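You operate a simulated robot arm through the tools that you are given. There is no shell and no other tool. Be economical: measure what you need, move in short steps, check, and stop when the job is done.

The job below is to be done with a simulated robot arm. You get a single attempt, and the scene is never put back.

JOB
Try the argon: open the cylinder valve, turn the flow to 25, then down to 5, and close the valve.
Fine: at the cylinder of the tall welder cart; the welder's switch is left alone.

The check looks at the end state, three seconds after you hand in, the way a careful person would. Anything else that was tipped, shoved, dropped, spilled or broken makes it a failure.

ROBOT AND FRAMES
A 6-joint arm with a two-finger parallel gripper, fixed in place. Base frame: the origin is at the foot of the arm, x ahead of it, y to its left, z up. Lengths are in mm, angles in degrees, forces in N, time in s.
With the tool pointing down near the work surface it reaches from about 200 to 660 mm from the base axis. Its first joint turns from -66.0 to 66.0 degrees. Payload 2.9 kg.
The tool frame sits at the grasp point between the pads (the TCP): z along the fingers, y along the line on which they close. The tips reach 30 mm beyond it. Largest opening 110 mm; finger width 20, thickness 10; the body of the gripper, 48 by 112 mm, starts 55 mm behind the TCP.
Orientation is that of the tool frame in the base frame, as a unit quaternion [w, x, y, z]. With the fingers straight down and closing along the base's y, the tool's x points along the base's -x, its y along +y and its z along -z.

CONTROLS
- The arm moves only by the tool nudge_tool. Its argument "moves" is a list of rows, each a list of 6 numbers: the shift along the tool's x, y, z in mm, then the turn, a rotation vector about the tool's x, y, z in degrees. In form: [[dx, dy, dz, wx, wy, wz], ...]. A call has 1 to 10 rows; each row is the pose to reach, as a shift and turn from the pose commanded when the call began, along the tool's axes at that moment. "fingers" is the closure, from 0 (fully open) to 1 (shut), set as the call begins (left out, the last holds). A row lasts 0.2 s, in which the tool goes at most 50 mm and 8.6 degrees; a call with a longer step from one row to the next is refused whole, and so is a gripper value outside its range. Where a pose cannot be reached the arm comes as near as it can. A force on the tool above 90 N (or 10 N above the force at the start of the call, whichever is more), or a blocked arm, ends the call early, and 0.2 s more pass. The fingers move at their own pace (about 108 mm/s each) and stop on an object; they squeeze with about 29 N. The grip force told is the motor's: it shows also when the fingers shut on nothing. Time passes only in rows, and 0.2 s behind the last, so rows that repeat a pose let the fingers close. The reply holds the time, the measured pose of the TCP, the force on the tool along the base axes, the opening and the grip force, in the units named above and with some noise.
- Cameras (640 x 400 px; columns grow to the right, rows downward): "scene" is fixed at [45.3, 409.3, 1415.3]; the picture's right is [-0.97, -0.25, 0.00], its down [-0.07, 0.27, -0.96] and it looks along [0.24, -0.93, -0.28] (base axes); focal length 315 px, centre (320, 200). "wrist" rides on the gripper at [72, 17, -103] in the tool frame; the picture's right is [-0.23, 0.97, 0.00], its down [-0.76, -0.18, -0.62] and it looks along [-0.61, -0.14, 0.78] (tool axes); focal length 222 px, centre (320, 200). There is no depth. A picture from a camera that has moved, and an enlarged one, comes with that camera's place and axes in the base frame and with its lens.
- grab_frame(camera): a new picture of that camera. No time passes.
- zoom(camera, box): a new picture of the part [left, top, right, bottom] of that camera's present view, enlarged. No time passes.
- hand_in(): hands the job in; it is judged then, once.

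Work in short steps. Places have to be worked out from the pictures, the camera data and where the tool is seen: move nearer, look again, correct. Check each grasp and each placing, and mend what went wrong. You have 120 turns and 84 pictures in all, those below and enlarged ones among them. Open the gripper and draw the arm clear of the work before you hand the job in, unless the task says otherwise; then end with one line.

The tools are called after "Request:" by a JSON object that holds its "op" and its "data". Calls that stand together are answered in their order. nudge_tool: Moves the arm, as the interface text tells. Its arguments: {"type":"object","properties":{"moves":{"type":"array"},"fingers":{"type":"number"}},"required":["moves"]} The other tools are called the same way: grab_frame (camera) takes a picture; zoom (camera, box) takes an enlarged picture of a part of a camera's view; hand_in () hands the job in.

At the start:

```text
time: 0.0
eef_pos: [365.1, -17.9, 1292.7]
tcp_rot: [0.0, 0.0, 1.0, 0.0]
force: [-1.1, 0.5, -0.4]
opening: 110.2
gripper_force: 0.0
```

scene: 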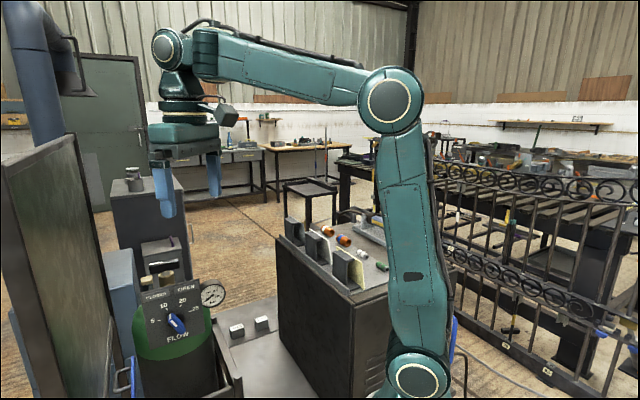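
wrist: 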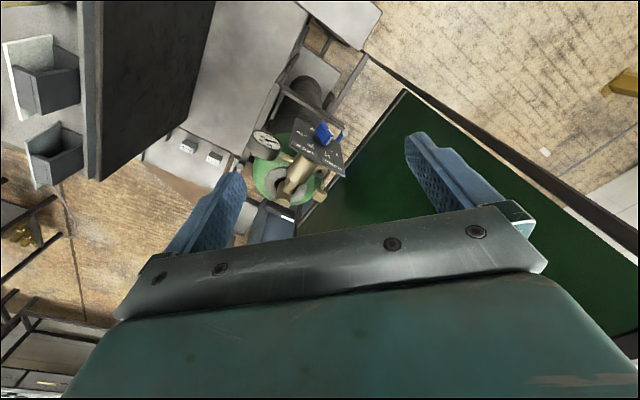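

The flow panel and the green cylinder show at the lower left of the scene view. I zoom in on both views to read the dial and find the valve.

Request:
{"op": "zoom", "data": {"camera": "scene", "box": [110, 230, 270, 400]}}

Request:
{"op": "zoom", "data": {"camera": "wrist", "box": [220, 80, 380, 240]}}

```text
2.35 times, centred on (190, 315) of scene
camera zoom: at [45.3, 409.3, 1415.3], right [-0.97, -0.25, 0.0], down [-0.07, 0.27, -0.96], along [0.24, -0.93, -0.28], focal length 742 px, centre (626, -71)
```

zoom: 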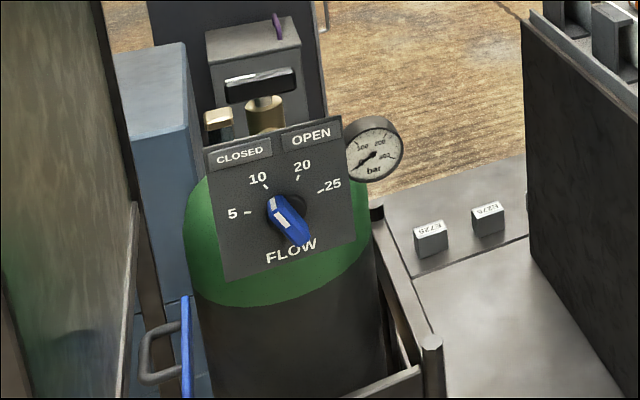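

```text
2.50 times, centred on (300, 160) of wrist
camera zoom: at [293.7, -2.1, 1395.7], right [0.23, 0.97, 0.0], down [0.76, -0.18, 0.62], along [0.61, -0.14, -0.78], focal length 555 px, centre (370, 300)
```

zoom: 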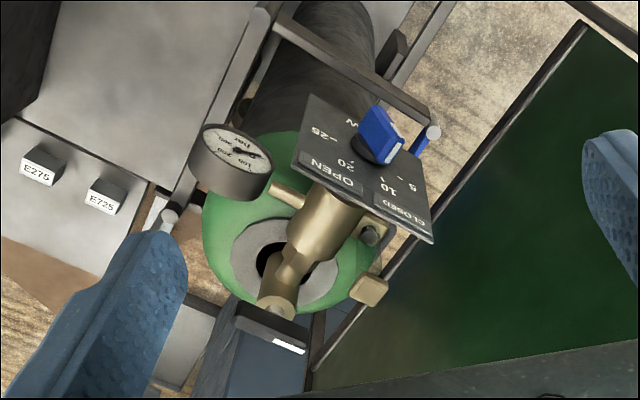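

The two views put the flow knob near (450,-30,1008) and the black valve handle near (569,-150,1053). I zoom closer on the handle and the knob to learn their axes.

Request:
{"op": "zoom", "data": {"camera": "scene", "box": [150, 235, 220, 280]}}

Request:
{"op": "zoom", "data": {"camera": "wrist", "box": [260, 110, 350, 170]}}

Request:
{"op": "zoom", "data": {"camera": "wrist", "box": [240, 130, 340, 230]}}

```text
8.89 times, centred on (185, 258) of scene
camera zoom: at [45.3, 409.3, 1415.3], right [-0.97, -0.25, 0.0], down [-0.07, 0.27, -0.96], along [0.24, -0.93, -0.28], focal length 2802 px, centre (1520, -311)
```

zoom: 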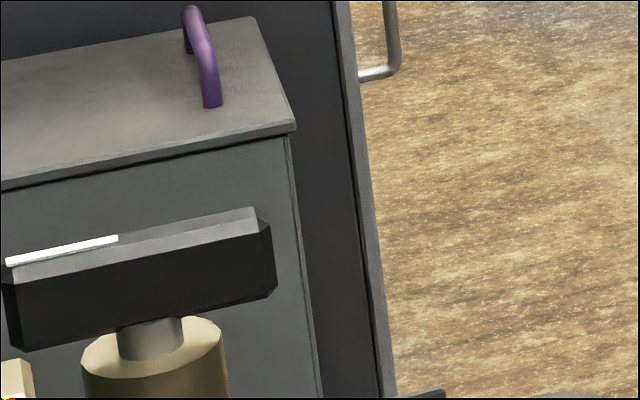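

```text
6.67 times, centred on (305, 140) of wrist
camera zoom: at [293.7, -2.1, 1395.7], right [0.23, 0.97, 0.0], down [0.76, -0.18, 0.62], along [0.61, -0.14, -0.78], focal length 1481 px, centre (420, 600)
```

zoom: 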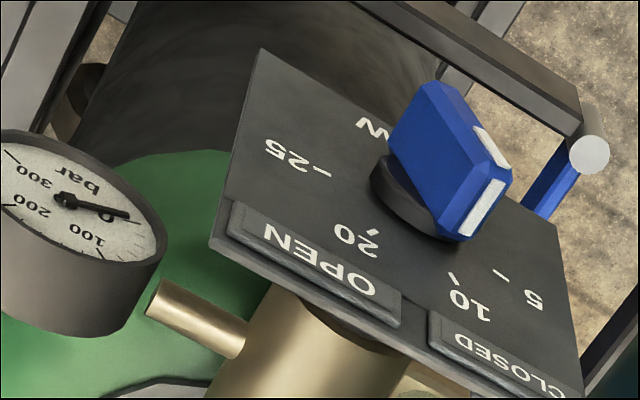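

```text
4.00 times, centred on (290, 180) of wrist
camera zoom: at [293.7, -2.1, 1395.7], right [0.23, 0.97, 0.0], down [0.76, -0.18, 0.62], along [0.61, -0.14, -0.78], focal length 888 px, centre (440, 280)
```

zoom: 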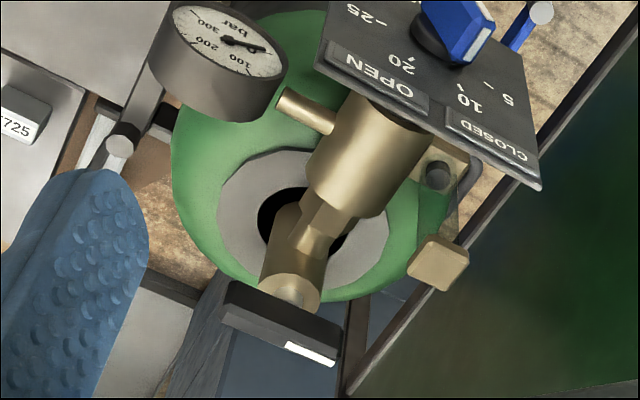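

The handle is a level bar, about 62 mm long, on an upright stem. It is centred near (563,-144,1058), running along (0.7,0.7), with its white end on the CLOSED side. The panel looks vertical, facing (-0.7,0.7). I move above the handle with the tool turned 45° so it can close across the bar.

Request:
{"op": "nudge_tool", "data": {"moves": [[-28, -18, 13, 0, 0, -7.5], [-56, -36, 26, 0, 0, -15], [-84, -54, 39, 0, 0, -22.5], [-112, -72, 52, 0, 0, -30], [-140, -90, 65, 0, 0, -37.5], [-168, -108, 78, 0, 0, -45], [-198, -126, 93, 0, 0, -45]], "fingers": 0}}

Request:
{"op": "grab_frame", "data": {"camera": "wrist"}}

Request:
{"op": "grab_frame", "data": {"camera": "scene"}}

```text
time: 1.6
eef_pos: [562.8, -144.8, 1200.5]
tcp_rot: [0.001, -0.383, 0.924, 0.0]
force: [0.0, 0.2, -0.4]
opening: 109.9
gripper_force: 0.0
```

```text
76 pictures are left
camera wrist: at [500.8, -184.7, 1304.2], right [-0.53, 0.85, 0.0], down [0.66, 0.41, 0.62], along [0.53, 0.33, -0.78], focal length 222 px, centre (320, 200)
```

wrist: 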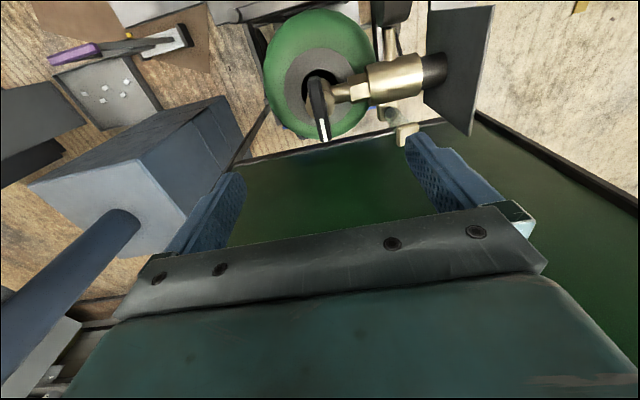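

```text
75 pictures are left
```

scene: 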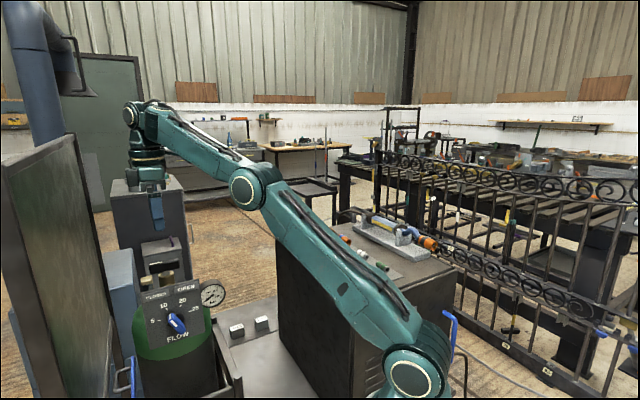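

The handle shows close to where I judged it. I zoom on it for exact centre and direction.

Request:
{"op": "zoom", "data": {"camera": "wrist", "box": [270, 50, 370, 150]}}

```text
4.00 times, centred on (320, 100) of wrist
camera zoom: at [500.8, -184.7, 1304.2], right [-0.53, 0.85, 0.0], down [0.66, 0.41, 0.62], along [0.53, 0.33, -0.78], focal length 888 px, centre (320, 600)
```

zoom: 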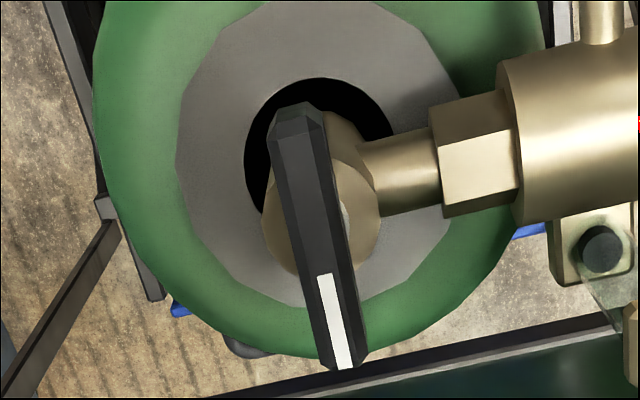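

The handle's top runs from (544,-165) to (587,-123), centred at (565.5,-144). I narrow the fingers and come down until the tips reach just below the bar, at z about 1049.

Request:
{"op": "nudge_tool", "data": {"moves": [[-2.3, -1.2, 0, 0, 0, 0], [-2.3, -1.2, 30, 0, 0, 0], [-2.3, -1.2, 60, 0, 0, 0], [-2.3, -1.2, 85, 0, 0, 0], [-2.3, -1.2, 100, 0, 0, 0]], "fingers": 0.62}}

Request:
{"op": "grab_frame", "data": {"camera": "wrist"}}

Request:
{"op": "zoom", "data": {"camera": "scene", "box": [110, 180, 230, 300]}}

```text
time: 2.8
eef_pos: [566.8, -144.9, 1100.0]
tcp_rot: [0.001, -0.383, 0.924, 0.0]
force: [0.0, 0.7, 0.0]
opening: 41.8
gripper_force: 0.1
```

```text
73 pictures are left
camera wrist: at [503.4, -184.7, 1202.9], right [-0.53, 0.85, 0.0], down [0.66, 0.41, 0.62], along [0.53, 0.33, -0.78], focal length 222 px, centre (320, 200)
```

wrist: 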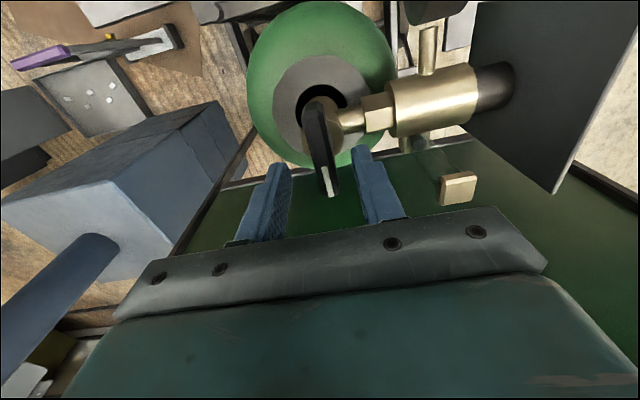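

```text
3.33 times, centred on (170, 240) of scene
camera zoom: at [45.3, 409.3, 1415.3], right [-0.97, -0.25, 0.0], down [-0.07, 0.27, -0.96], along [0.24, -0.93, -0.28], focal length 1051 px, centre (820, 67)
```

zoom: 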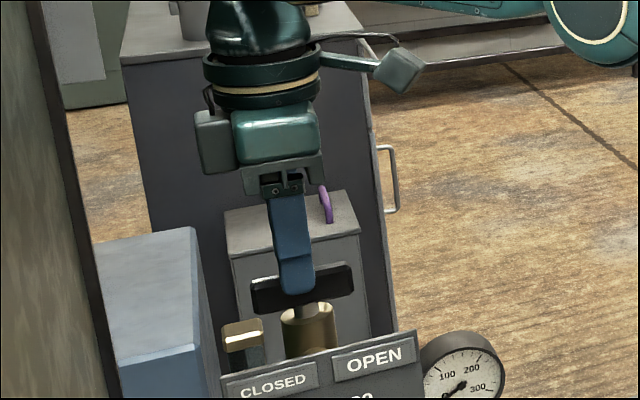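

The tips are above the bar, and in the scene view they sit about 4 mm toward its white end. I check the sideways centring before going down.

Request:
{"op": "zoom", "data": {"camera": "wrist", "box": [250, 80, 390, 220]}}

```text
2.86 times, centred on (320, 150) of wrist
camera zoom: at [503.4, -184.7, 1202.9], right [-0.53, 0.85, 0.0], down [0.66, 0.41, 0.62], along [0.53, 0.33, -0.78], focal length 635 px, centre (320, 343)
```

zoom: 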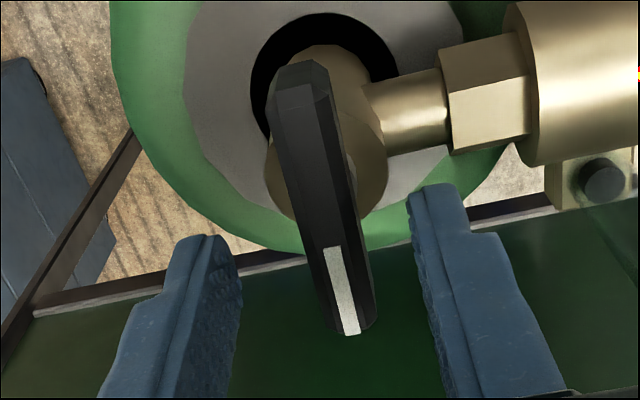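

The bar lies midway between the fingers. I shift 4 mm along it, go down the last 22 mm and close.

Request:
{"op": "nudge_tool", "data": {"moves": [[4, 0, 8, 0, 0, 0], [4, 0, 16, 0, 0, 0], [4, 0, 22, 0, 0, 0]]}}

Request:
{"op": "nudge_tool", "data": {"moves": [[0, 0, 0, 0, 0, 0], [0, 0, 0, 0, 0, 0], [0, 0, 0, 0, 0, 0]], "fingers": 1}}

Request:
{"op": "zoom", "data": {"camera": "scene", "box": [130, 200, 230, 300]}}

```text
time: 3.6
eef_pos: [563.6, -148.3, 1077.8]
tcp_rot: [0.0, -0.383, 0.924, 0.0]
force: [0.3, -0.5, 0.0]
opening: 41.7
gripper_force: 0.0
```

```text
time: 4.4
eef_pos: [562.1, -145.0, 1077.5]
tcp_rot: [-0.002, -0.383, 0.924, 0.002]
force: [-23.9, 17.4, -1.3]
opening: 13.7
gripper_force: 45.0
```

```text
4.00 times, centred on (180, 250) of scene
camera zoom: at [44.6, 409.9, 1415.1], right [-0.97, -0.25, 0.0], down [-0.07, 0.27, -0.96], along [0.24, -0.93, -0.27], focal length 1261 px, centre (880, 0)
```

zoom: 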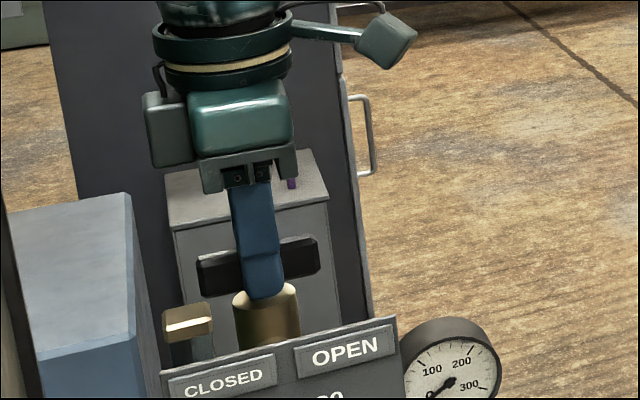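

The bar is gripped (13.7 mm) with a sideways load of about 29 N. I shift 3 mm in tool y to take that off, then try a small counterclockwise turn.

Request:
{"op": "nudge_tool", "data": {"moves": [[0, 3, 0, 0, 0, 0], [0, 3, 0, 0, 0, -5], [0, 3, 0, 0, 0, -10], [0, 3, 0, 0, 0, -15]]}}

Request:
{"op": "zoom", "data": {"camera": "scene", "box": [130, 200, 230, 300]}}

```text
time: 5.4
eef_pos: [560.4, -145.6, 1077.3]
tcp_rot: [0.001, -0.499, 0.866, 0.0]
force: [3.6, -1.6, -7.7]
opening: 13.3
gripper_force: 45.5
```

```text
4.00 times, centred on (180, 250) of scene
camera zoom: at [45.5, 409.1, 1415.3], right [-0.97, -0.25, 0.0], down [-0.07, 0.27, -0.96], along [0.24, -0.93, -0.28], focal length 1261 px, centre (880, 0)
```

zoom: 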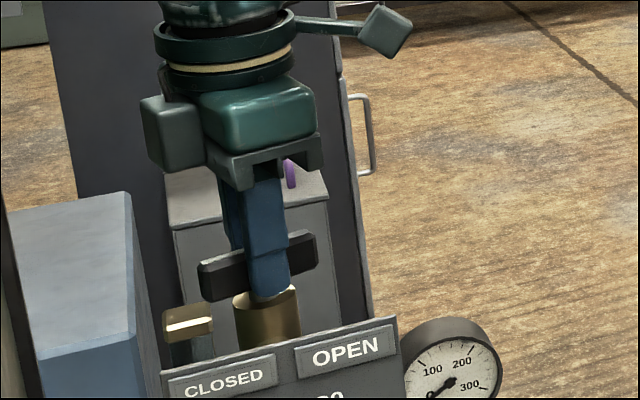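

The bar follows the turn and the forces are small. I keep turning counterclockwise.

Request:
{"op": "nudge_tool", "data": {"moves": [[0, 0, 0, 0, 0, -8], [0, 0, 0, 0, 0, -16], [0, 0, 0, 0, 0, -24], [0, 0, 0, 0, 0, -32], [0, 0, 0, 0, 0, -40]]}}

Request:
{"op": "zoom", "data": {"camera": "scene", "box": [130, 200, 230, 300]}}

Request:
{"op": "zoom", "data": {"camera": "wrist", "box": [220, 50, 420, 250]}}

```text
time: 6.6
eef_pos: [562.1, -145.1, 1078.0]
tcp_rot: [-0.001, 0.766, -0.643, 0.001]
force: [20.4, -20.6, -11.3]
opening: 13.4
gripper_force: 44.9
```

```text
4.00 times, centred on (180, 250) of scene
camera zoom: at [46.2, 408.6, 1415.5], right [-0.97, -0.25, 0.0], down [-0.07, 0.27, -0.96], along [0.24, -0.93, -0.28], focal length 1261 px, centre (880, 0)
```

zoom: 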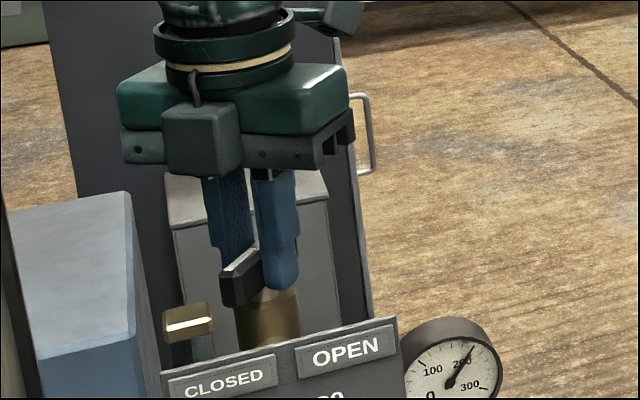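

```text
2.00 times, centred on (320, 150) of wrist
camera zoom: at [558.4, -220.6, 1180.8], right [-1.0, 0.05, 0.0], down [0.04, 0.78, 0.62], along [0.04, 0.62, -0.78], focal length 444 px, centre (320, 300)
```

zoom: 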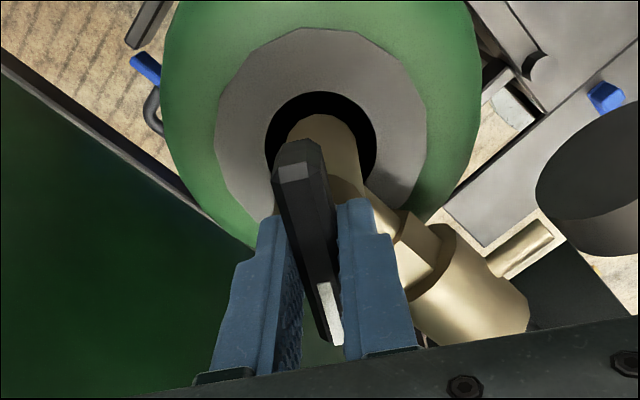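

The gauge has risen past 200 bar after 55°, so the valve is opening. I ease off the side load and turn on toward the open stop.

Request:
{"op": "nudge_tool", "data": {"moves": [[2.3, -1.6, 0, 0, 0, 0], [2.3, -1.6, 0, 0, 0, -8], [2.3, -1.6, 0, 0, 0, -16], [2.3, -1.6, 0, 0, 0, -24], [2.3, -1.6, 0, 0, 0, -30]]}}

Request:
{"op": "zoom", "data": {"camera": "scene", "box": [130, 200, 230, 300]}}

Request:
{"op": "zoom", "data": {"camera": "wrist", "box": [220, 50, 420, 250]}}

```text
time: 7.8
eef_pos: [562.2, -145.3, 1077.3]
tcp_rot: [0.0, 0.907, -0.42, -0.001]
force: [-6.8, 0.2, 1.3]
opening: 13.5
gripper_force: 44.5
```

```text
4.00 times, centred on (180, 250) of scene
camera zoom: at [45.1, 409.3, 1415.3], right [-0.97, -0.25, 0.0], down [-0.07, 0.27, -0.96], along [0.24, -0.93, -0.28], focal length 1261 px, centre (880, 0)
```

zoom: 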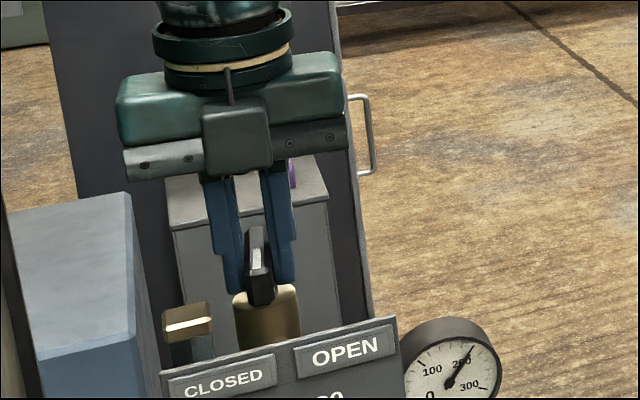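

```text
2.00 times, centred on (320, 150) of wrist
camera zoom: at [597.2, -212.5, 1180.8], right [-0.89, -0.46, 0.0], down [-0.36, 0.7, 0.62], along [-0.29, 0.56, -0.78], focal length 444 px, centre (320, 300)
```

zoom: 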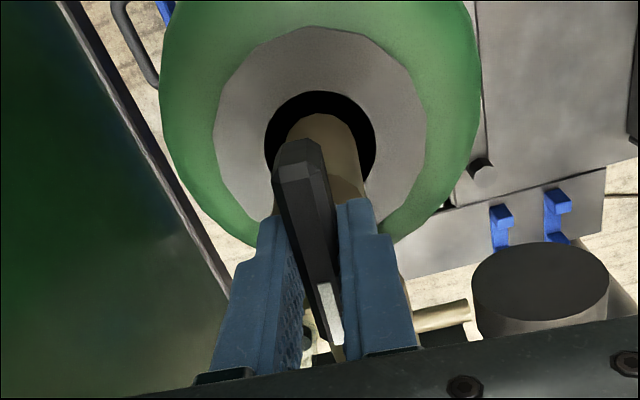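

The handle has turned 85° with no resistance. I turn on to find the open stop, or the wrist's limit.

Request:
{"op": "nudge_tool", "data": {"moves": [[0, 0, 0, 0, 0, -8], [0, 0, 0, 0, 0, -16], [0, 0, 0, 0, 0, -24], [0, 0, 0, 0, 0, -30]]}}

Request:
{"op": "zoom", "data": {"camera": "scene", "box": [130, 200, 230, 300]}}

```text
time: 8.8
eef_pos: [562.3, -146.0, 1077.5]
tcp_rot: [-0.005, 0.985, -0.173, 0.001]
force: [-13.1, 10.7, 0.9]
opening: 13.5
gripper_force: 44.8
```

```text
4.00 times, centred on (180, 250) of scene
camera zoom: at [44.8, 409.7, 1415.2], right [-0.97, -0.25, 0.0], down [-0.07, 0.27, -0.96], along [0.24, -0.93, -0.27], focal length 1261 px, centre (880, 0)
```

zoom: 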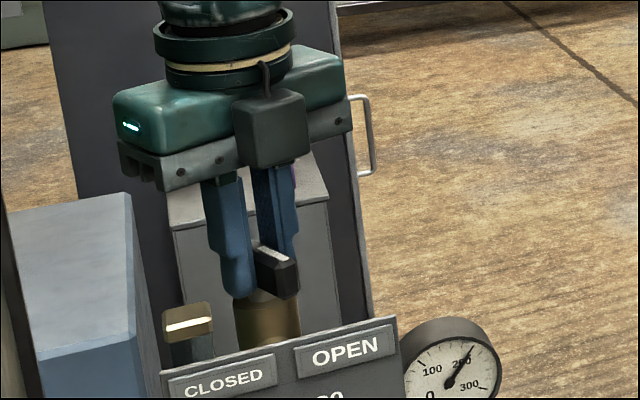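

At 115° the white end is swinging to the OPEN side, still free. I keep going with a small correction.

Request:
{"op": "nudge_tool", "data": {"moves": [[-1.6, -0.6, 0, 0, 0, -8], [-1.6, -0.6, 0, 0, 0, -16], [-1.6, -0.6, 0, 0, 0, -24], [-1.6, -0.6, 0, 0, 0, -30]]}}

Request:
{"op": "zoom", "data": {"camera": "scene", "box": [130, 200, 230, 300]}}

```text
time: 9.8
eef_pos: [564.0, -145.5, 1078.9]
tcp_rot: [-0.002, 0.997, 0.076, 0.004]
force: [32.2, 6.9, 15.8]
opening: 13.1
gripper_force: 44.9
out of reach, approached as far as the arm can: row 1, 2, 3
```

```text
4.00 times, centred on (180, 250) of scene
camera zoom: at [46.0, 409.5, 1415.2], right [-0.97, -0.25, 0.0], down [-0.07, 0.27, -0.96], along [0.24, -0.93, -0.28], focal length 1261 px, centre (880, 0)
```

zoom: 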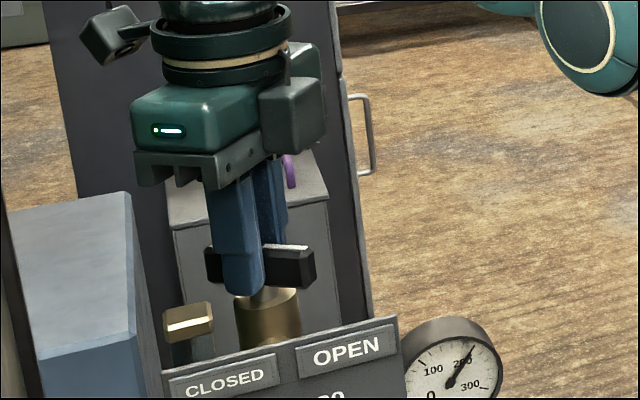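

The handle stands at about 144° and the white end is nearly on the OPEN side. I ease the +x load and turn slowly to see whether there is a stop.

Request:
{"op": "nudge_tool", "data": {"moves": [[2.5, 0, 0, 0, 0, 0], [2.5, 0, 0, 0, 0, -7], [2.5, 0, 0, 0, 0, -14], [2.5, 0, 0, 0, 0, -20]]}}

Request:
{"op": "zoom", "data": {"camera": "scene", "box": [130, 200, 230, 300]}}

Request:
{"op": "zoom", "data": {"camera": "wrist", "box": [220, 50, 420, 250]}}

```text
time: 10.8
eef_pos: [562.8, -144.6, 1078.8]
tcp_rot: [0.001, 0.966, 0.26, 0.002]
force: [-4.9, 5.6, 24.3]
opening: 13.4
gripper_force: 44.8
```

```text
4.00 times, centred on (180, 250) of scene
camera zoom: at [44.7, 409.5, 1415.2], right [-0.97, -0.25, 0.0], down [-0.07, 0.27, -0.96], along [0.24, -0.93, -0.27], focal length 1261 px, centre (880, 0)
```

zoom: 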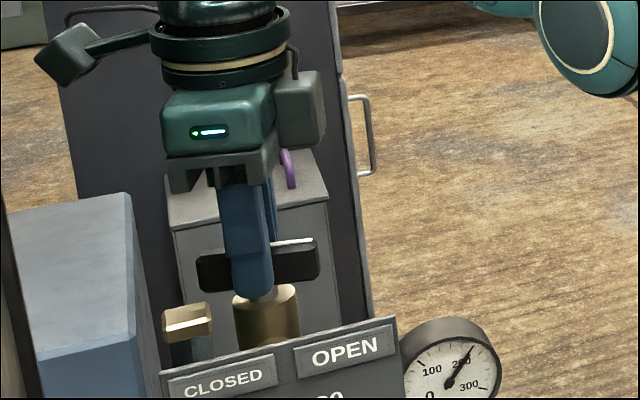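

```text
2.00 times, centred on (320, 150) of wrist
camera zoom: at [634.7, -123.4, 1182.2], right [0.29, -0.96, 0.0], down [-0.75, -0.23, 0.62], along [-0.59, -0.18, -0.78], focal length 444 px, centre (320, 300)
```

zoom: 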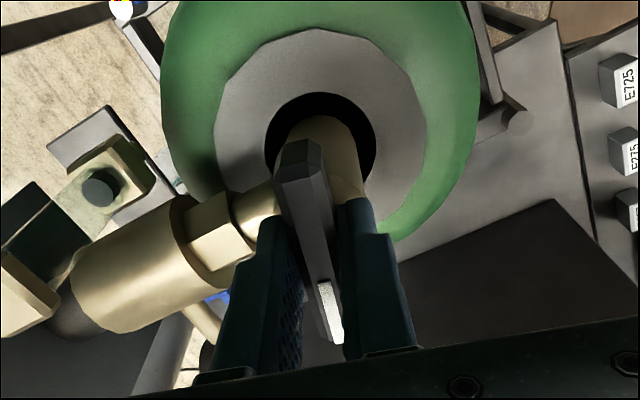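

The handle is at 165° and still free. I continue toward 180° and watch for a stop.

Request:
{"op": "nudge_tool", "data": {"moves": [[0, 0, 0, 0, 0, -6], [0, 0, 0, 0, 0, -12], [0, 0, 0, 0, 0, -18], [0, 0, 0, 0, 0, -18]]}}

Request:
{"op": "zoom", "data": {"camera": "scene", "box": [130, 200, 230, 300]}}

```text
time: 11.8
eef_pos: [563.6, -143.1, 1078.9]
tcp_rot: [0.001, 0.913, 0.407, 0.001]
force: [-15.6, 8.0, 26.7]
opening: 13.8
gripper_force: 44.9
```

```text
4.00 times, centred on (180, 250) of scene
camera zoom: at [44.3, 409.7, 1415.2], right [-0.97, -0.25, 0.0], down [-0.07, 0.27, -0.96], along [0.24, -0.93, -0.27], focal length 1261 px, centre (880, 0)
```

zoom: 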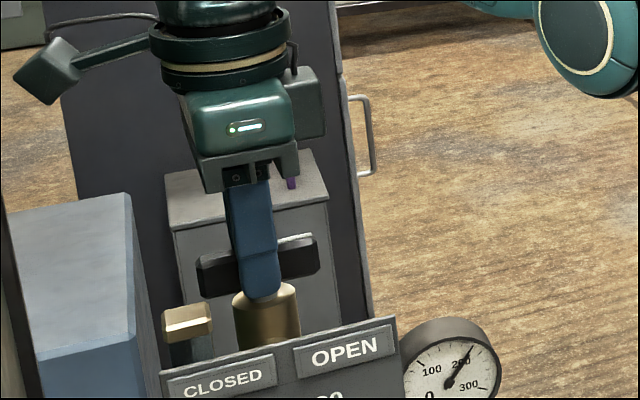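

The white end now points to the OPEN side, 180° from the start, and the gauge shows pressure. I release the handle and rise.

Request:
{"op": "nudge_tool", "data": {"moves": [[0, 0, 0, 0, 0, 0], [0, 0, 0, 0, 0, 0], [0, 0, 0, 0, 0, 0]], "fingers": 0.6}}

Request:
{"op": "nudge_tool", "data": {"moves": [[0, 0, -20, 0, 0, 0], [0, 0, -50, 0, 0, 0], [0, 0, -90, 0, 0, 0], [0, 0, -130, 0, 0, 0]]}}

Request:
{"op": "grab_frame", "data": {"camera": "scene"}}

Request:
{"op": "zoom", "data": {"camera": "scene", "box": [130, 240, 230, 340]}}

```text
time: 12.6
eef_pos: [563.5, -145.5, 1076.6]
tcp_rot: [-0.001, 0.914, 0.406, 0.0]
force: [-0.2, -0.3, -0.3]
opening: 44.2
gripper_force: 0.1
```

```text
time: 13.6
eef_pos: [516.9, -127.2, 1149.6]
tcp_rot: [0.003, 0.914, 0.407, 0.002]
force: [0.9, -0.5, 0.2]
opening: 44.1
gripper_force: 0.2
out of reach, approached as far as the arm can: row 1, 2, 3, 4
```

```text
59 pictures are left
```

scene: 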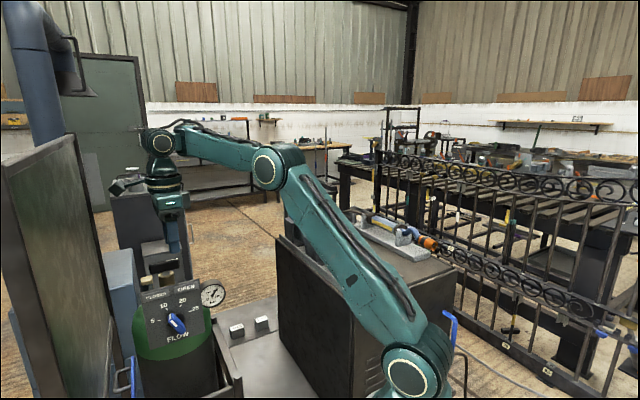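

```text
4.00 times, centred on (180, 290) of scene
camera zoom: at [45.3, 409.3, 1415.3], right [-0.97, -0.25, 0.0], down [-0.07, 0.27, -0.96], along [0.24, -0.93, -0.28], focal length 1261 px, centre (880, -160)
```

zoom: 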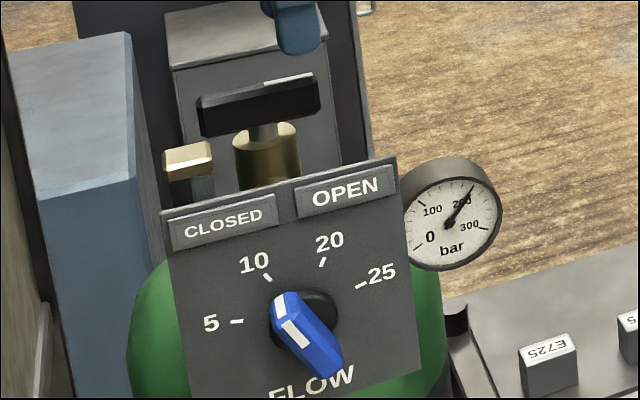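

The valve is open: the white end is at OPEN and the gauge reads about 210 bar. The flow pointer stands near 10. I back up and away over the panel while unwinding the wrist.

Request:
{"op": "nudge_tool", "data": {"moves": [[0, -10, -20, 0, 0, -8], [0, -35, -40, 0, 0, -16], [0, -60, -40, 0, 0, -24], [0, -85, -40, 0, 0, -32], [0, -110, -40, 0, 0, -40], [0, -135, -40, 0, 0, -48], [0, -160, -40, 0, 0, -56], [0, -185, -40, 0, 0, -64], [0, -205, -40, 0, 0, -72], [-3, -218, -40, 0, 0, -80]]}}

Request:
{"op": "grab_frame", "data": {"camera": "scene"}}

```text
time: 14.7
eef_pos: [467.8, 24.5, 1196.1]
tcp_rot: [0.022, 0.811, 0.585, -0.015]
force: [-29.0, -35.5, 3.5]
opening: 44.1
gripper_force: 0.1
out of reach, approached as far as the arm can: row 1, 2, 3, 4, 5
stopped in row 5: the force on the tool passed its limit (the readings are from after the stop); the commanded pose is now the measured one
```

```text
57 pictures are left
```

scene: 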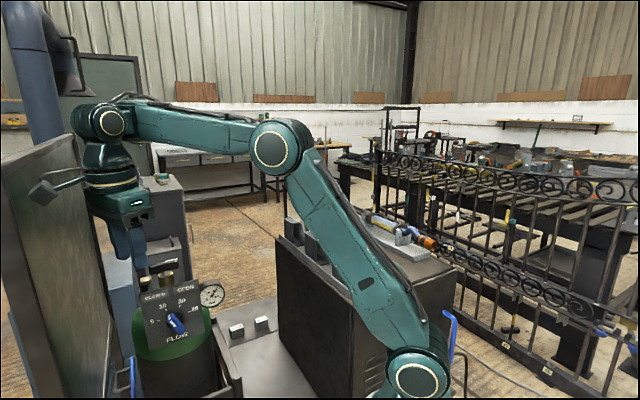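

The camera box touched the green screen, which puts the screen plane at about (x+y)/√2 ≈ 430–440. I back straight off it.

Request:
{"op": "nudge_tool", "data": {"moves": [[-20, -10, 0, 0, 0, 0], [-45, -22, -10, 0, 0, 0], [-70, -35, -30, 0, 0, 0], [-95, -48, -60, 0, 0, 0]]}}

Request:
{"op": "grab_frame", "data": {"camera": "scene"}}

```text
time: 15.7
eef_pos: [424.1, 4.9, 1222.1]
tcp_rot: [0.02, 0.818, 0.574, -0.015]
force: [0.0, 0.6, -0.2]
opening: 44.1
gripper_force: 0.0
out of reach, approached as far as the arm can: row 1, 2, 3, 4
```

```text
56 pictures are left
```

scene: 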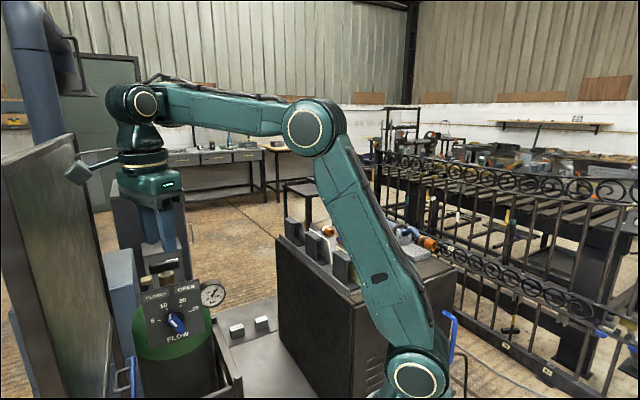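

The screen looks unmoved. I test which way the wrist unwinds with a small pure turn.

Request:
{"op": "nudge_tool", "data": {"moves": [[-10, -10, 0, 0, 0, -8], [-20, -20, 0, 0, 0, -16]]}}

```text
time: 16.2
eef_pos: [402.0, 75.2, 1226.5]
tcp_rot: [0.035, 0.769, 0.638, -0.03]
force: [-18.5, -37.5, -1.0]
opening: 43.7
gripper_force: 0.0
out of reach, approached as far as the arm can: row 1, 2
stopped in row 2: the force on the tool passed its limit (the readings are from after the stop); the commanded pose is now the measured one
```

The wrist is at its limit that way, and the arm swung sideways into the screen again. I unwind the other way while moving off it.

Request:
{"op": "nudge_tool", "data": {"moves": [[-20, 0, 0, 0, 0, 8], [-40, 5, 0, 0, 0, 16], [-60, 8, 0, 0, 0, 24], [-78, 12, 0, 0, 0, 32]]}}

Request:
{"op": "grab_frame", "data": {"camera": "scene"}}

```text
time: 17.2
eef_pos: [400.1, 2.7, 1233.9]
tcp_rot: [0.038, 0.914, 0.403, -0.02]
force: [0.0, 0.1, 0.5]
opening: 44.0
gripper_force: 0.1
```

```text
55 pictures are left
```

scene: 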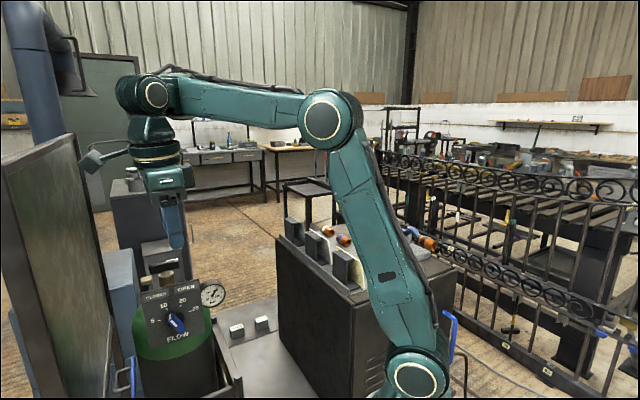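

No flags now and the arm is clear of the screen. I keep unwinding the wrist in place.

Request:
{"op": "nudge_tool", "data": {"moves": [[0, 0, 0, 0, 0, 8.5], [0, 0, 0, 0, 0, 17], [0, 0, 0, 0, 0, 25.5], [0, 0, 0, 0, 0, 34], [0, 0, 0, 0, 0, 42.5], [0, 0, 0, 0, 0, 51], [0, 0, 0, 0, 0, 59.5], [0, 0, 0, 0, 0, 68], [0, 0, 0, 0, 0, 76.5], [0, 0, 0, 0, 0, 85]]}}

Request:
{"op": "nudge_tool", "data": {"moves": [[0, 0, 0, 0, 0, 8.5], [0, 0, 0, 0, 0, 17], [0, 0, 0, 0, 0, 25.5], [0, 0, 0, 0, 0, 34], [0, 0, 0, 0, 0, 42.5], [0, 0, 0, 0, 0, 51], [0, 0, 0, 0, 0, 59.5], [0, 0, 0, 0, 0, 68], [0, 0, 0, 0, 0, 76.5], [0, 0, 0, 0, 0, 85]]}}

```text
time: 19.4
eef_pos: [401.2, 1.2, 1232.5]
tcp_rot: [0.041, 0.946, -0.321, 0.011]
force: [0.0, -0.2, 0.0]
opening: 43.7
gripper_force: 0.1
```

```text
time: 21.6
eef_pos: [400.8, 0.9, 1232.9]
tcp_rot: [-0.024, -0.481, 0.875, -0.037]
force: [0.0, 0.2, 0.1]
opening: 43.9
gripper_force: 0.1
```

The wrist is back to 57°. I turn on to −45°, so that pitching up will point the tool at the panel.

Request:
{"op": "nudge_tool", "data": {"moves": [[0, 0, 0, 0, 0, 8.5], [0, 0, 0, 0, 0, 17], [0, 0, 0, 0, 0, 25.5], [0, 0, 0, 0, 0, 34], [0, 0, 0, 0, 0, 42.5], [0, 0, 0, 0, 0, 51], [0, 0, 0, 0, 0, 59.5], [0, 0, 0, 0, 0, 68], [0, 0, 0, 0, 0, 76.5], [0, 0, 0, 0, 0, 85]]}}

Request:
{"op": "nudge_tool", "data": {"moves": [[0, 0, 0, 0, 0, 8], [0, 0, 0, 0, 0, 16.5]]}}

```text
time: 23.8
eef_pos: [402.0, 1.9, 1232.2]
tcp_rot: [0.007, 0.236, 0.971, -0.042]
force: [0.1, 0.0, -0.7]
opening: 44.1
gripper_force: 0.1
```

```text
time: 24.4
eef_pos: [400.5, 2.9, 1233.3]
tcp_rot: [0.012, 0.374, 0.927, -0.041]
force: [0.2, -0.5, -0.1]
opening: 44.2
gripper_force: 0.2
```

Now I pitch the tool up about its y axis, first half.

Request:
{"op": "nudge_tool", "data": {"moves": [[0, 0, 0, 0, -8, 0], [0, 0, 0, 0, -16, 0], [0, 0, 0, 0, -24, 0], [0, 0, 0, 0, -32, 0], [0, 0, 0, 0, -40, 0], [0, 0, 0, 0, -48, 0]]}}

Request:
{"op": "grab_frame", "data": {"camera": "scene"}}

```text
time: 25.8
eef_pos: [446.8, 32.4, 1336.9]
tcp_rot: [0.23, 0.352, 0.899, -0.124]
force: [0.5, 0.6, 0.0]
opening: 43.8
gripper_force: 0.1
out of reach, approached as far as the arm can: row 1, 2, 3, 4, 5, 6
```

```text
54 pictures are left
```

scene: 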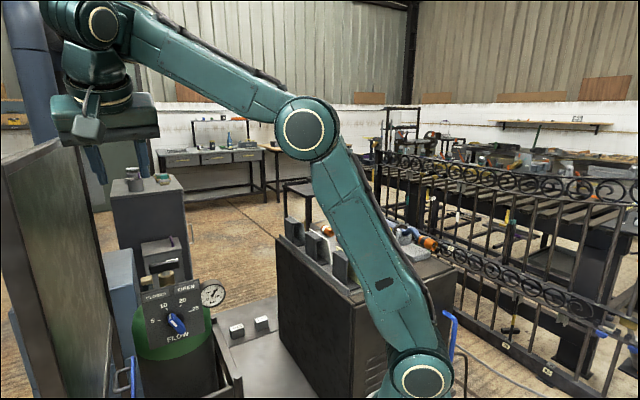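

The arm cannot pitch that far, so I change the plan. With the tool pointing down in front of the panel, I'll use the closed fingertips to push the flow pointer round. I undo the tilt first.

Request:
{"op": "nudge_tool", "data": {"moves": [[0, 0, 0, 0, 8, 0], [0, 0, 0, 0, 16, 0], [0, 0, 0, 0, 24, 0], [0, 0, 0, 0, 32, 0], [0, 0, 0, 0, 40, 0], [0, 0, 0, 0, 48, 0]], "fingers": 1}}

```text
time: 27.2
eef_pos: [415.9, 35.2, 1272.4]
tcp_rot: [-0.153, 0.372, 0.915, 0.031]
force: [-0.4, -0.4, -0.4]
opening: 0.3
gripper_force: 29.6
out of reach, approached as far as the arm can: row 4, 5, 6
```

The tool now leans about 18°, so I correct it to vertical.

Request:
{"op": "nudge_tool", "data": {"moves": [[0, 0, 0, -1, -6, 0], [0, 0, 0, -2, -12, 0], [0, 0, 0, -3.1, -17.7, 0], [0, 0, 0, -3.1, -17.7, 0]]}}

Request:
{"op": "grab_frame", "data": {"camera": "wrist"}}

Request:
{"op": "grab_frame", "data": {"camera": "scene"}}

```text
time: 28.2
eef_pos: [416.5, 36.4, 1271.3]
tcp_rot: [-0.002, 0.377, 0.926, -0.003]
force: [-0.5, -0.9, -1.0]
opening: 0.0
gripper_force: 28.9
```

```text
53 pictures are left
camera wrist: at [376.5, 98.2, 1373.8], right [0.84, 0.54, -0.01], down [0.43, -0.66, 0.62], along [0.33, -0.53, -0.78], focal length 222 px, centre (320, 200)
```

wrist: 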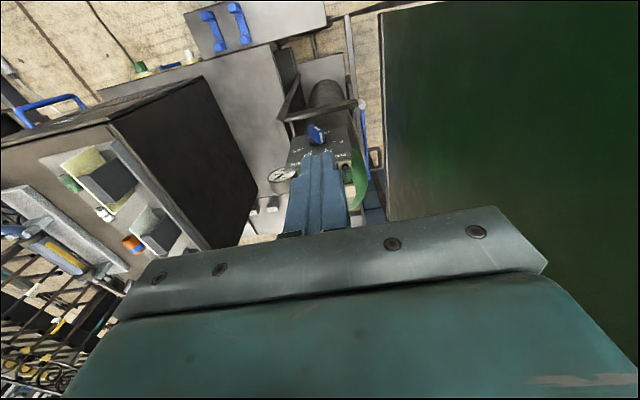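

```text
52 pictures are left
```

scene: 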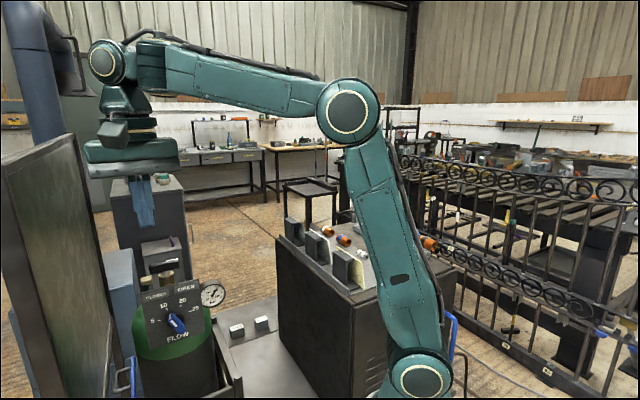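

The tool is vertical with its x axis facing away from the panel. I zoom on the dial from both cameras to fix the pointer's geometry.

Request:
{"op": "zoom", "data": {"camera": "wrist", "box": [260, 90, 380, 210]}}

Request:
{"op": "zoom", "data": {"camera": "scene", "box": [140, 280, 215, 345]}}

```text
3.33 times, centred on (320, 150) of wrist
camera zoom: at [376.5, 98.2, 1373.8], right [0.84, 0.54, -0.01], down [0.43, -0.66, 0.62], along [0.33, -0.53, -0.78], focal length 740 px, centre (320, 367)
```

zoom: 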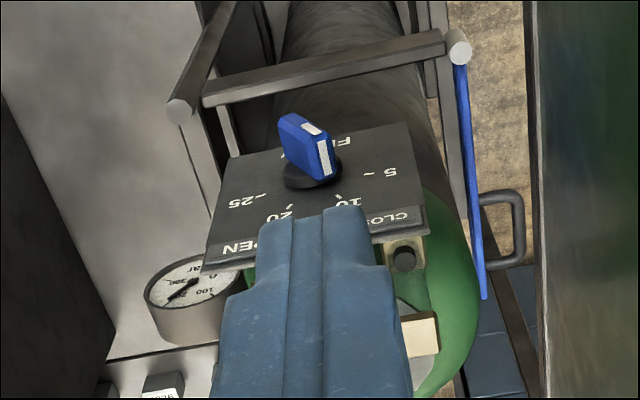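

```text
6.15 times, centred on (178, 312) of scene
camera zoom: at [45.3, 409.3, 1415.3], right [-0.97, -0.25, 0.0], down [-0.07, 0.27, -0.96], along [0.24, -0.93, -0.28], focal length 1940 px, centre (1197, -492)
```

zoom: 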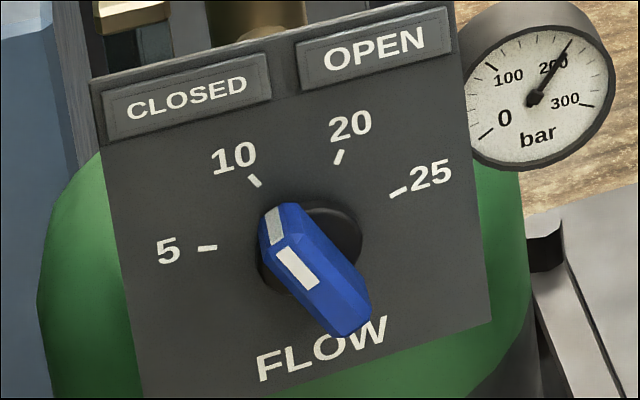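

The dial marks sit at −75°, −25°, +25° and +75° about a centre near (461,−44,1006). The blue bar has a half length of about 20 mm, stands about 29 mm proud and points at 10. I bring the closed fingertips in front of the panel, left of the pointer and still high.

Request:
{"op": "nudge_tool", "data": {"moves": [[0, 2, 40, 0, 0, 0.7], [-20, 4, 80, 0, 0, 0.7], [-40, 6, 115, 0, 0, 0.7], [-58, 8, 138, 0, 0, 0.7], [-64, 8, 146, 0, 0, 0.7]]}}

Request:
{"op": "grab_frame", "data": {"camera": "wrist"}}

Request:
{"op": "zoom", "data": {"camera": "scene", "box": [110, 220, 230, 340]}}

```text
time: 29.4
eef_pos: [465.4, -3.0, 1124.6]
tcp_rot: [-0.002, 0.382, 0.924, -0.003]
force: [1.0, -0.4, 0.0]
opening: 0.0
gripper_force: 29.2
```

```text
49 pictures are left
camera wrist: at [427.6, 59.6, 1227.9], right [0.85, 0.53, -0.01], down [0.42, -0.66, 0.62], along [0.32, -0.53, -0.78], focal length 222 px, centre (320, 200)
```

wrist: 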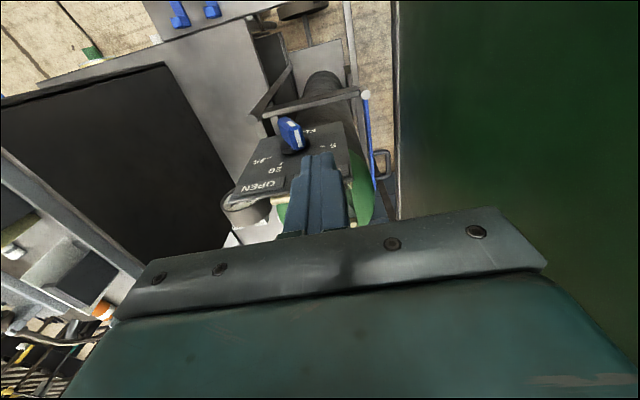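

```text
3.33 times, centred on (170, 280) of scene
camera zoom: at [45.3, 409.3, 1415.3], right [-0.97, -0.25, 0.0], down [-0.07, 0.27, -0.96], along [0.24, -0.93, -0.28], focal length 1051 px, centre (820, -67)
```

zoom: 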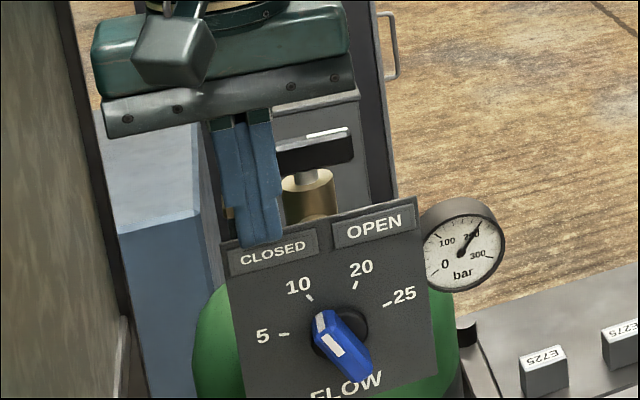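

The tips are 26 mm in front of the panel and 32 mm left of the pivot. I lower them beside the pointer.

Request:
{"op": "nudge_tool", "data": {"moves": [[0, 0, 25, 0, 0, 0], [0, 0, 50, 0, 0, 0], [0, 0, 70, 0, 0, 0], [0, 0, 77, 0, 0, 0]]}}

Request:
{"op": "zoom", "data": {"camera": "scene", "box": [130, 260, 220, 350]}}

Request:
{"op": "zoom", "data": {"camera": "wrist", "box": [240, 90, 400, 230]}}

```text
time: 30.4
eef_pos: [465.4, -2.9, 1046.2]
tcp_rot: [-0.004, 0.382, 0.924, -0.003]
force: [0.5, 0.3, 1.4]
opening: 0.1
gripper_force: 28.8
```

```text
4.44 times, centred on (175, 305) of scene
camera zoom: at [45.3, 409.3, 1415.3], right [-0.97, -0.25, 0.0], down [-0.07, 0.27, -0.96], along [0.24, -0.93, -0.28], focal length 1401 px, centre (964, -267)
```

zoom: 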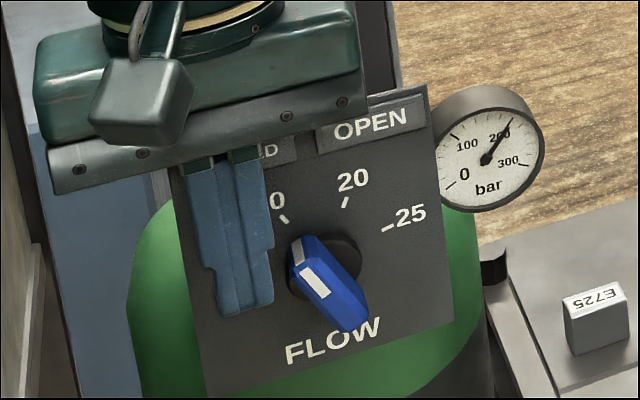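

```text
2.86 times, centred on (320, 160) of wrist
camera zoom: at [427.6, 59.4, 1150.0], right [0.85, 0.53, -0.01], down [0.42, -0.66, 0.62], along [0.32, -0.53, -0.78], focal length 635 px, centre (320, 314)
```

zoom: 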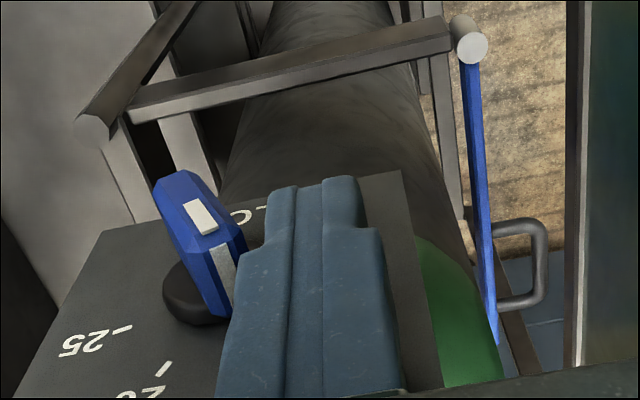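

In the image the finger bottoms are level with the pivot, about 7 mm left of the bar. I raise about 11 mm and push right along an arc, first to about +25°.

Request:
{"op": "nudge_tool", "data": {"moves": [[0, 0, -11, 0, 0, 0], [0, -6, -11, 0, 0, 0], [0, -10, -11, 0, 0, 0], [0, -14, -13, 0, 0, 0], [0, -18, -15, 0, 0, 0], [0, -22.4, -16, 0, 0, 0]]}}

Request:
{"op": "zoom", "data": {"camera": "scene", "box": [130, 260, 220, 350]}}

```text
time: 31.8
eef_pos: [450.7, -20.0, 1062.9]
tcp_rot: [-0.004, 0.382, 0.924, -0.004]
force: [-0.1, -0.8, 0.2]
opening: 0.2
gripper_force: 28.9
```

```text
4.44 times, centred on (175, 305) of scene
camera zoom: at [45.3, 409.3, 1415.3], right [-0.97, -0.25, 0.0], down [-0.07, 0.27, -0.96], along [0.24, -0.93, -0.28], focal length 1401 px, centre (964, -267)
```

zoom: 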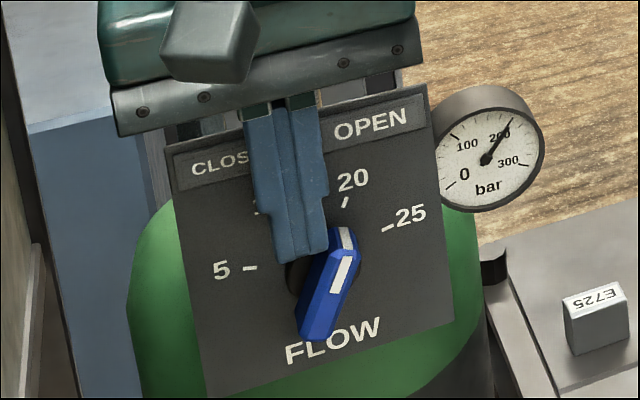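

The pointer turns easily and stands near 20. I carry on right and slightly down toward 25.

Request:
{"op": "nudge_tool", "data": {"moves": [[0, -4, 1, 0, 0, 0], [0, -8, 3, 0, 0, 0], [0, -11, 5, 0, 0, 0]]}}

Request:
{"op": "zoom", "data": {"camera": "scene", "box": [130, 260, 220, 350]}}

```text
time: 32.6
eef_pos: [440.6, -28.3, 1059.3]
tcp_rot: [-0.004, 0.381, 0.924, -0.003]
force: [0.9, 2.0, 0.2]
opening: 0.0
gripper_force: 29.0
```

```text
4.44 times, centred on (175, 305) of scene
camera zoom: at [45.3, 409.3, 1415.3], right [-0.97, -0.25, 0.0], down [-0.07, 0.27, -0.96], along [0.24, -0.93, -0.28], focal length 1401 px, centre (964, -267)
```

zoom: 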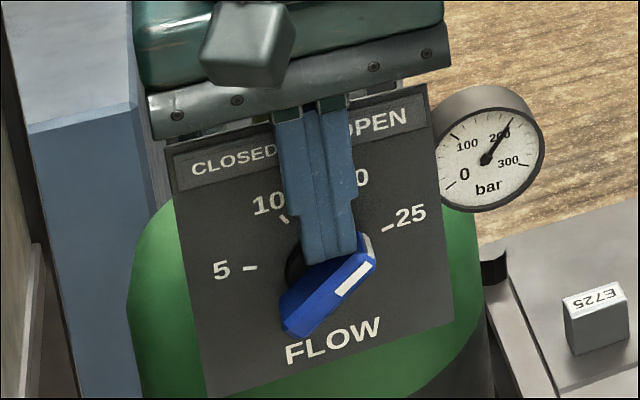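

The pointer stands at about +57°, so I push on by 18°.

Request:
{"op": "nudge_tool", "data": {"moves": [[0, -2, 2, 0, 0, 0], [0, -3.5, 4, 0, 0, 0]]}}

Request:
{"op": "zoom", "data": {"camera": "scene", "box": [130, 260, 220, 350]}}

```text
time: 33.2
eef_pos: [438.8, -30.5, 1054.7]
tcp_rot: [-0.004, 0.383, 0.924, -0.003]
force: [-0.5, 0.2, 0.4]
opening: 0.0
gripper_force: 28.7
```

```text
4.44 times, centred on (175, 305) of scene
camera zoom: at [45.3, 409.3, 1415.3], right [-0.97, -0.25, 0.0], down [-0.07, 0.27, -0.96], along [0.24, -0.93, -0.28], focal length 1401 px, centre (964, -267)
```

zoom: 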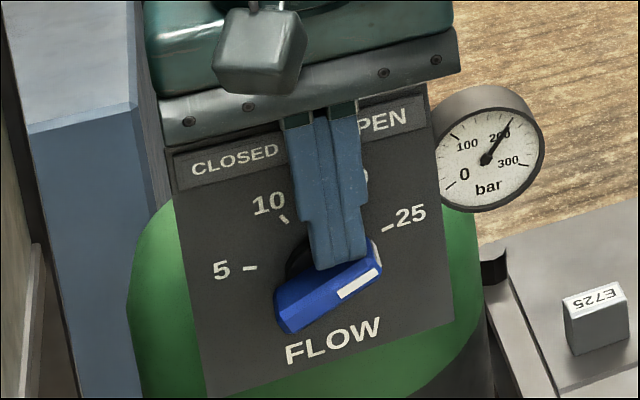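

I estimate about +71 to +75°, and zoom for a finer reading.

Request:
{"op": "zoom", "data": {"camera": "scene", "box": [160, 295, 200, 340]}}

Request:
{"op": "zoom", "data": {"camera": "wrist", "box": [240, 90, 400, 230]}}

```text
8.89 times, centred on (180, 318) of scene
camera zoom: at [45.3, 409.3, 1415.3], right [-0.97, -0.25, 0.0], down [-0.07, 0.27, -0.96], along [0.24, -0.93, -0.28], focal length 2802 px, centre (1564, -844)
```

zoom: 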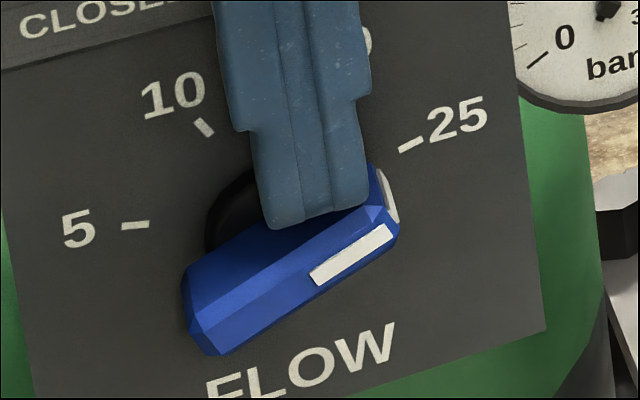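

```text
2.86 times, centred on (320, 160) of wrist
camera zoom: at [401.3, 32.5, 1158.4], right [0.85, 0.53, -0.01], down [0.42, -0.66, 0.62], along [0.32, -0.53, -0.78], focal length 635 px, centre (320, 314)
```

zoom: 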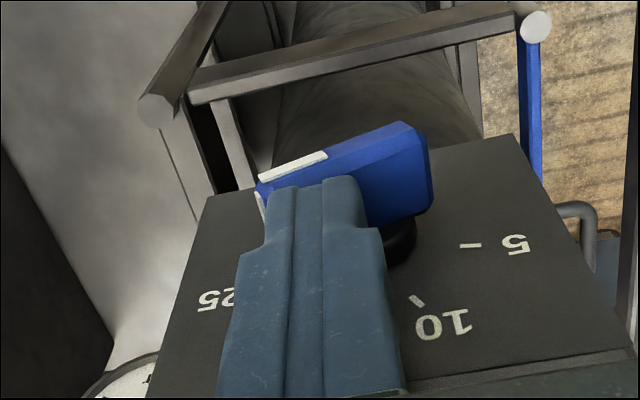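

The 25 mark lies at about 74–75° and the pointer at about 73°. I push a last 0.6 mm.

Request:
{"op": "nudge_tool", "data": {"moves": [[0, -0.3, 0.6, 0, 0, 0], [0, -0.3, 0.6, 0, 0, 0]]}}

Request:
{"op": "zoom", "data": {"camera": "scene", "box": [160, 295, 200, 340]}}

```text
time: 33.8
eef_pos: [438.9, -31.4, 1053.6]
tcp_rot: [-0.003, 0.382, 0.924, -0.004]
force: [0.4, 1.2, 0.1]
opening: 0.0
gripper_force: 29.3
```

```text
8.89 times, centred on (180, 318) of scene
camera zoom: at [45.3, 409.3, 1415.3], right [-0.97, -0.25, 0.0], down [-0.07, 0.27, -0.96], along [0.24, -0.93, -0.28], focal length 2802 px, centre (1564, -844)
```

zoom: 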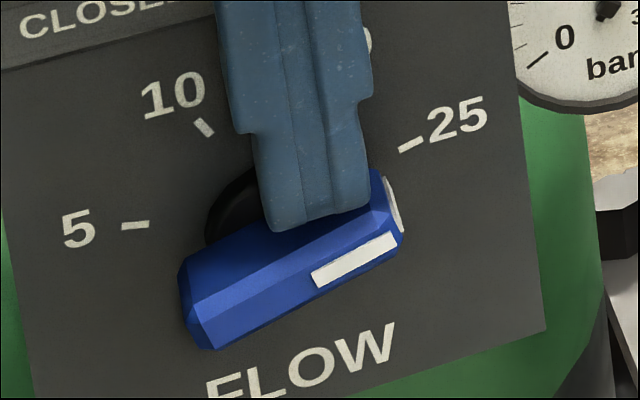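

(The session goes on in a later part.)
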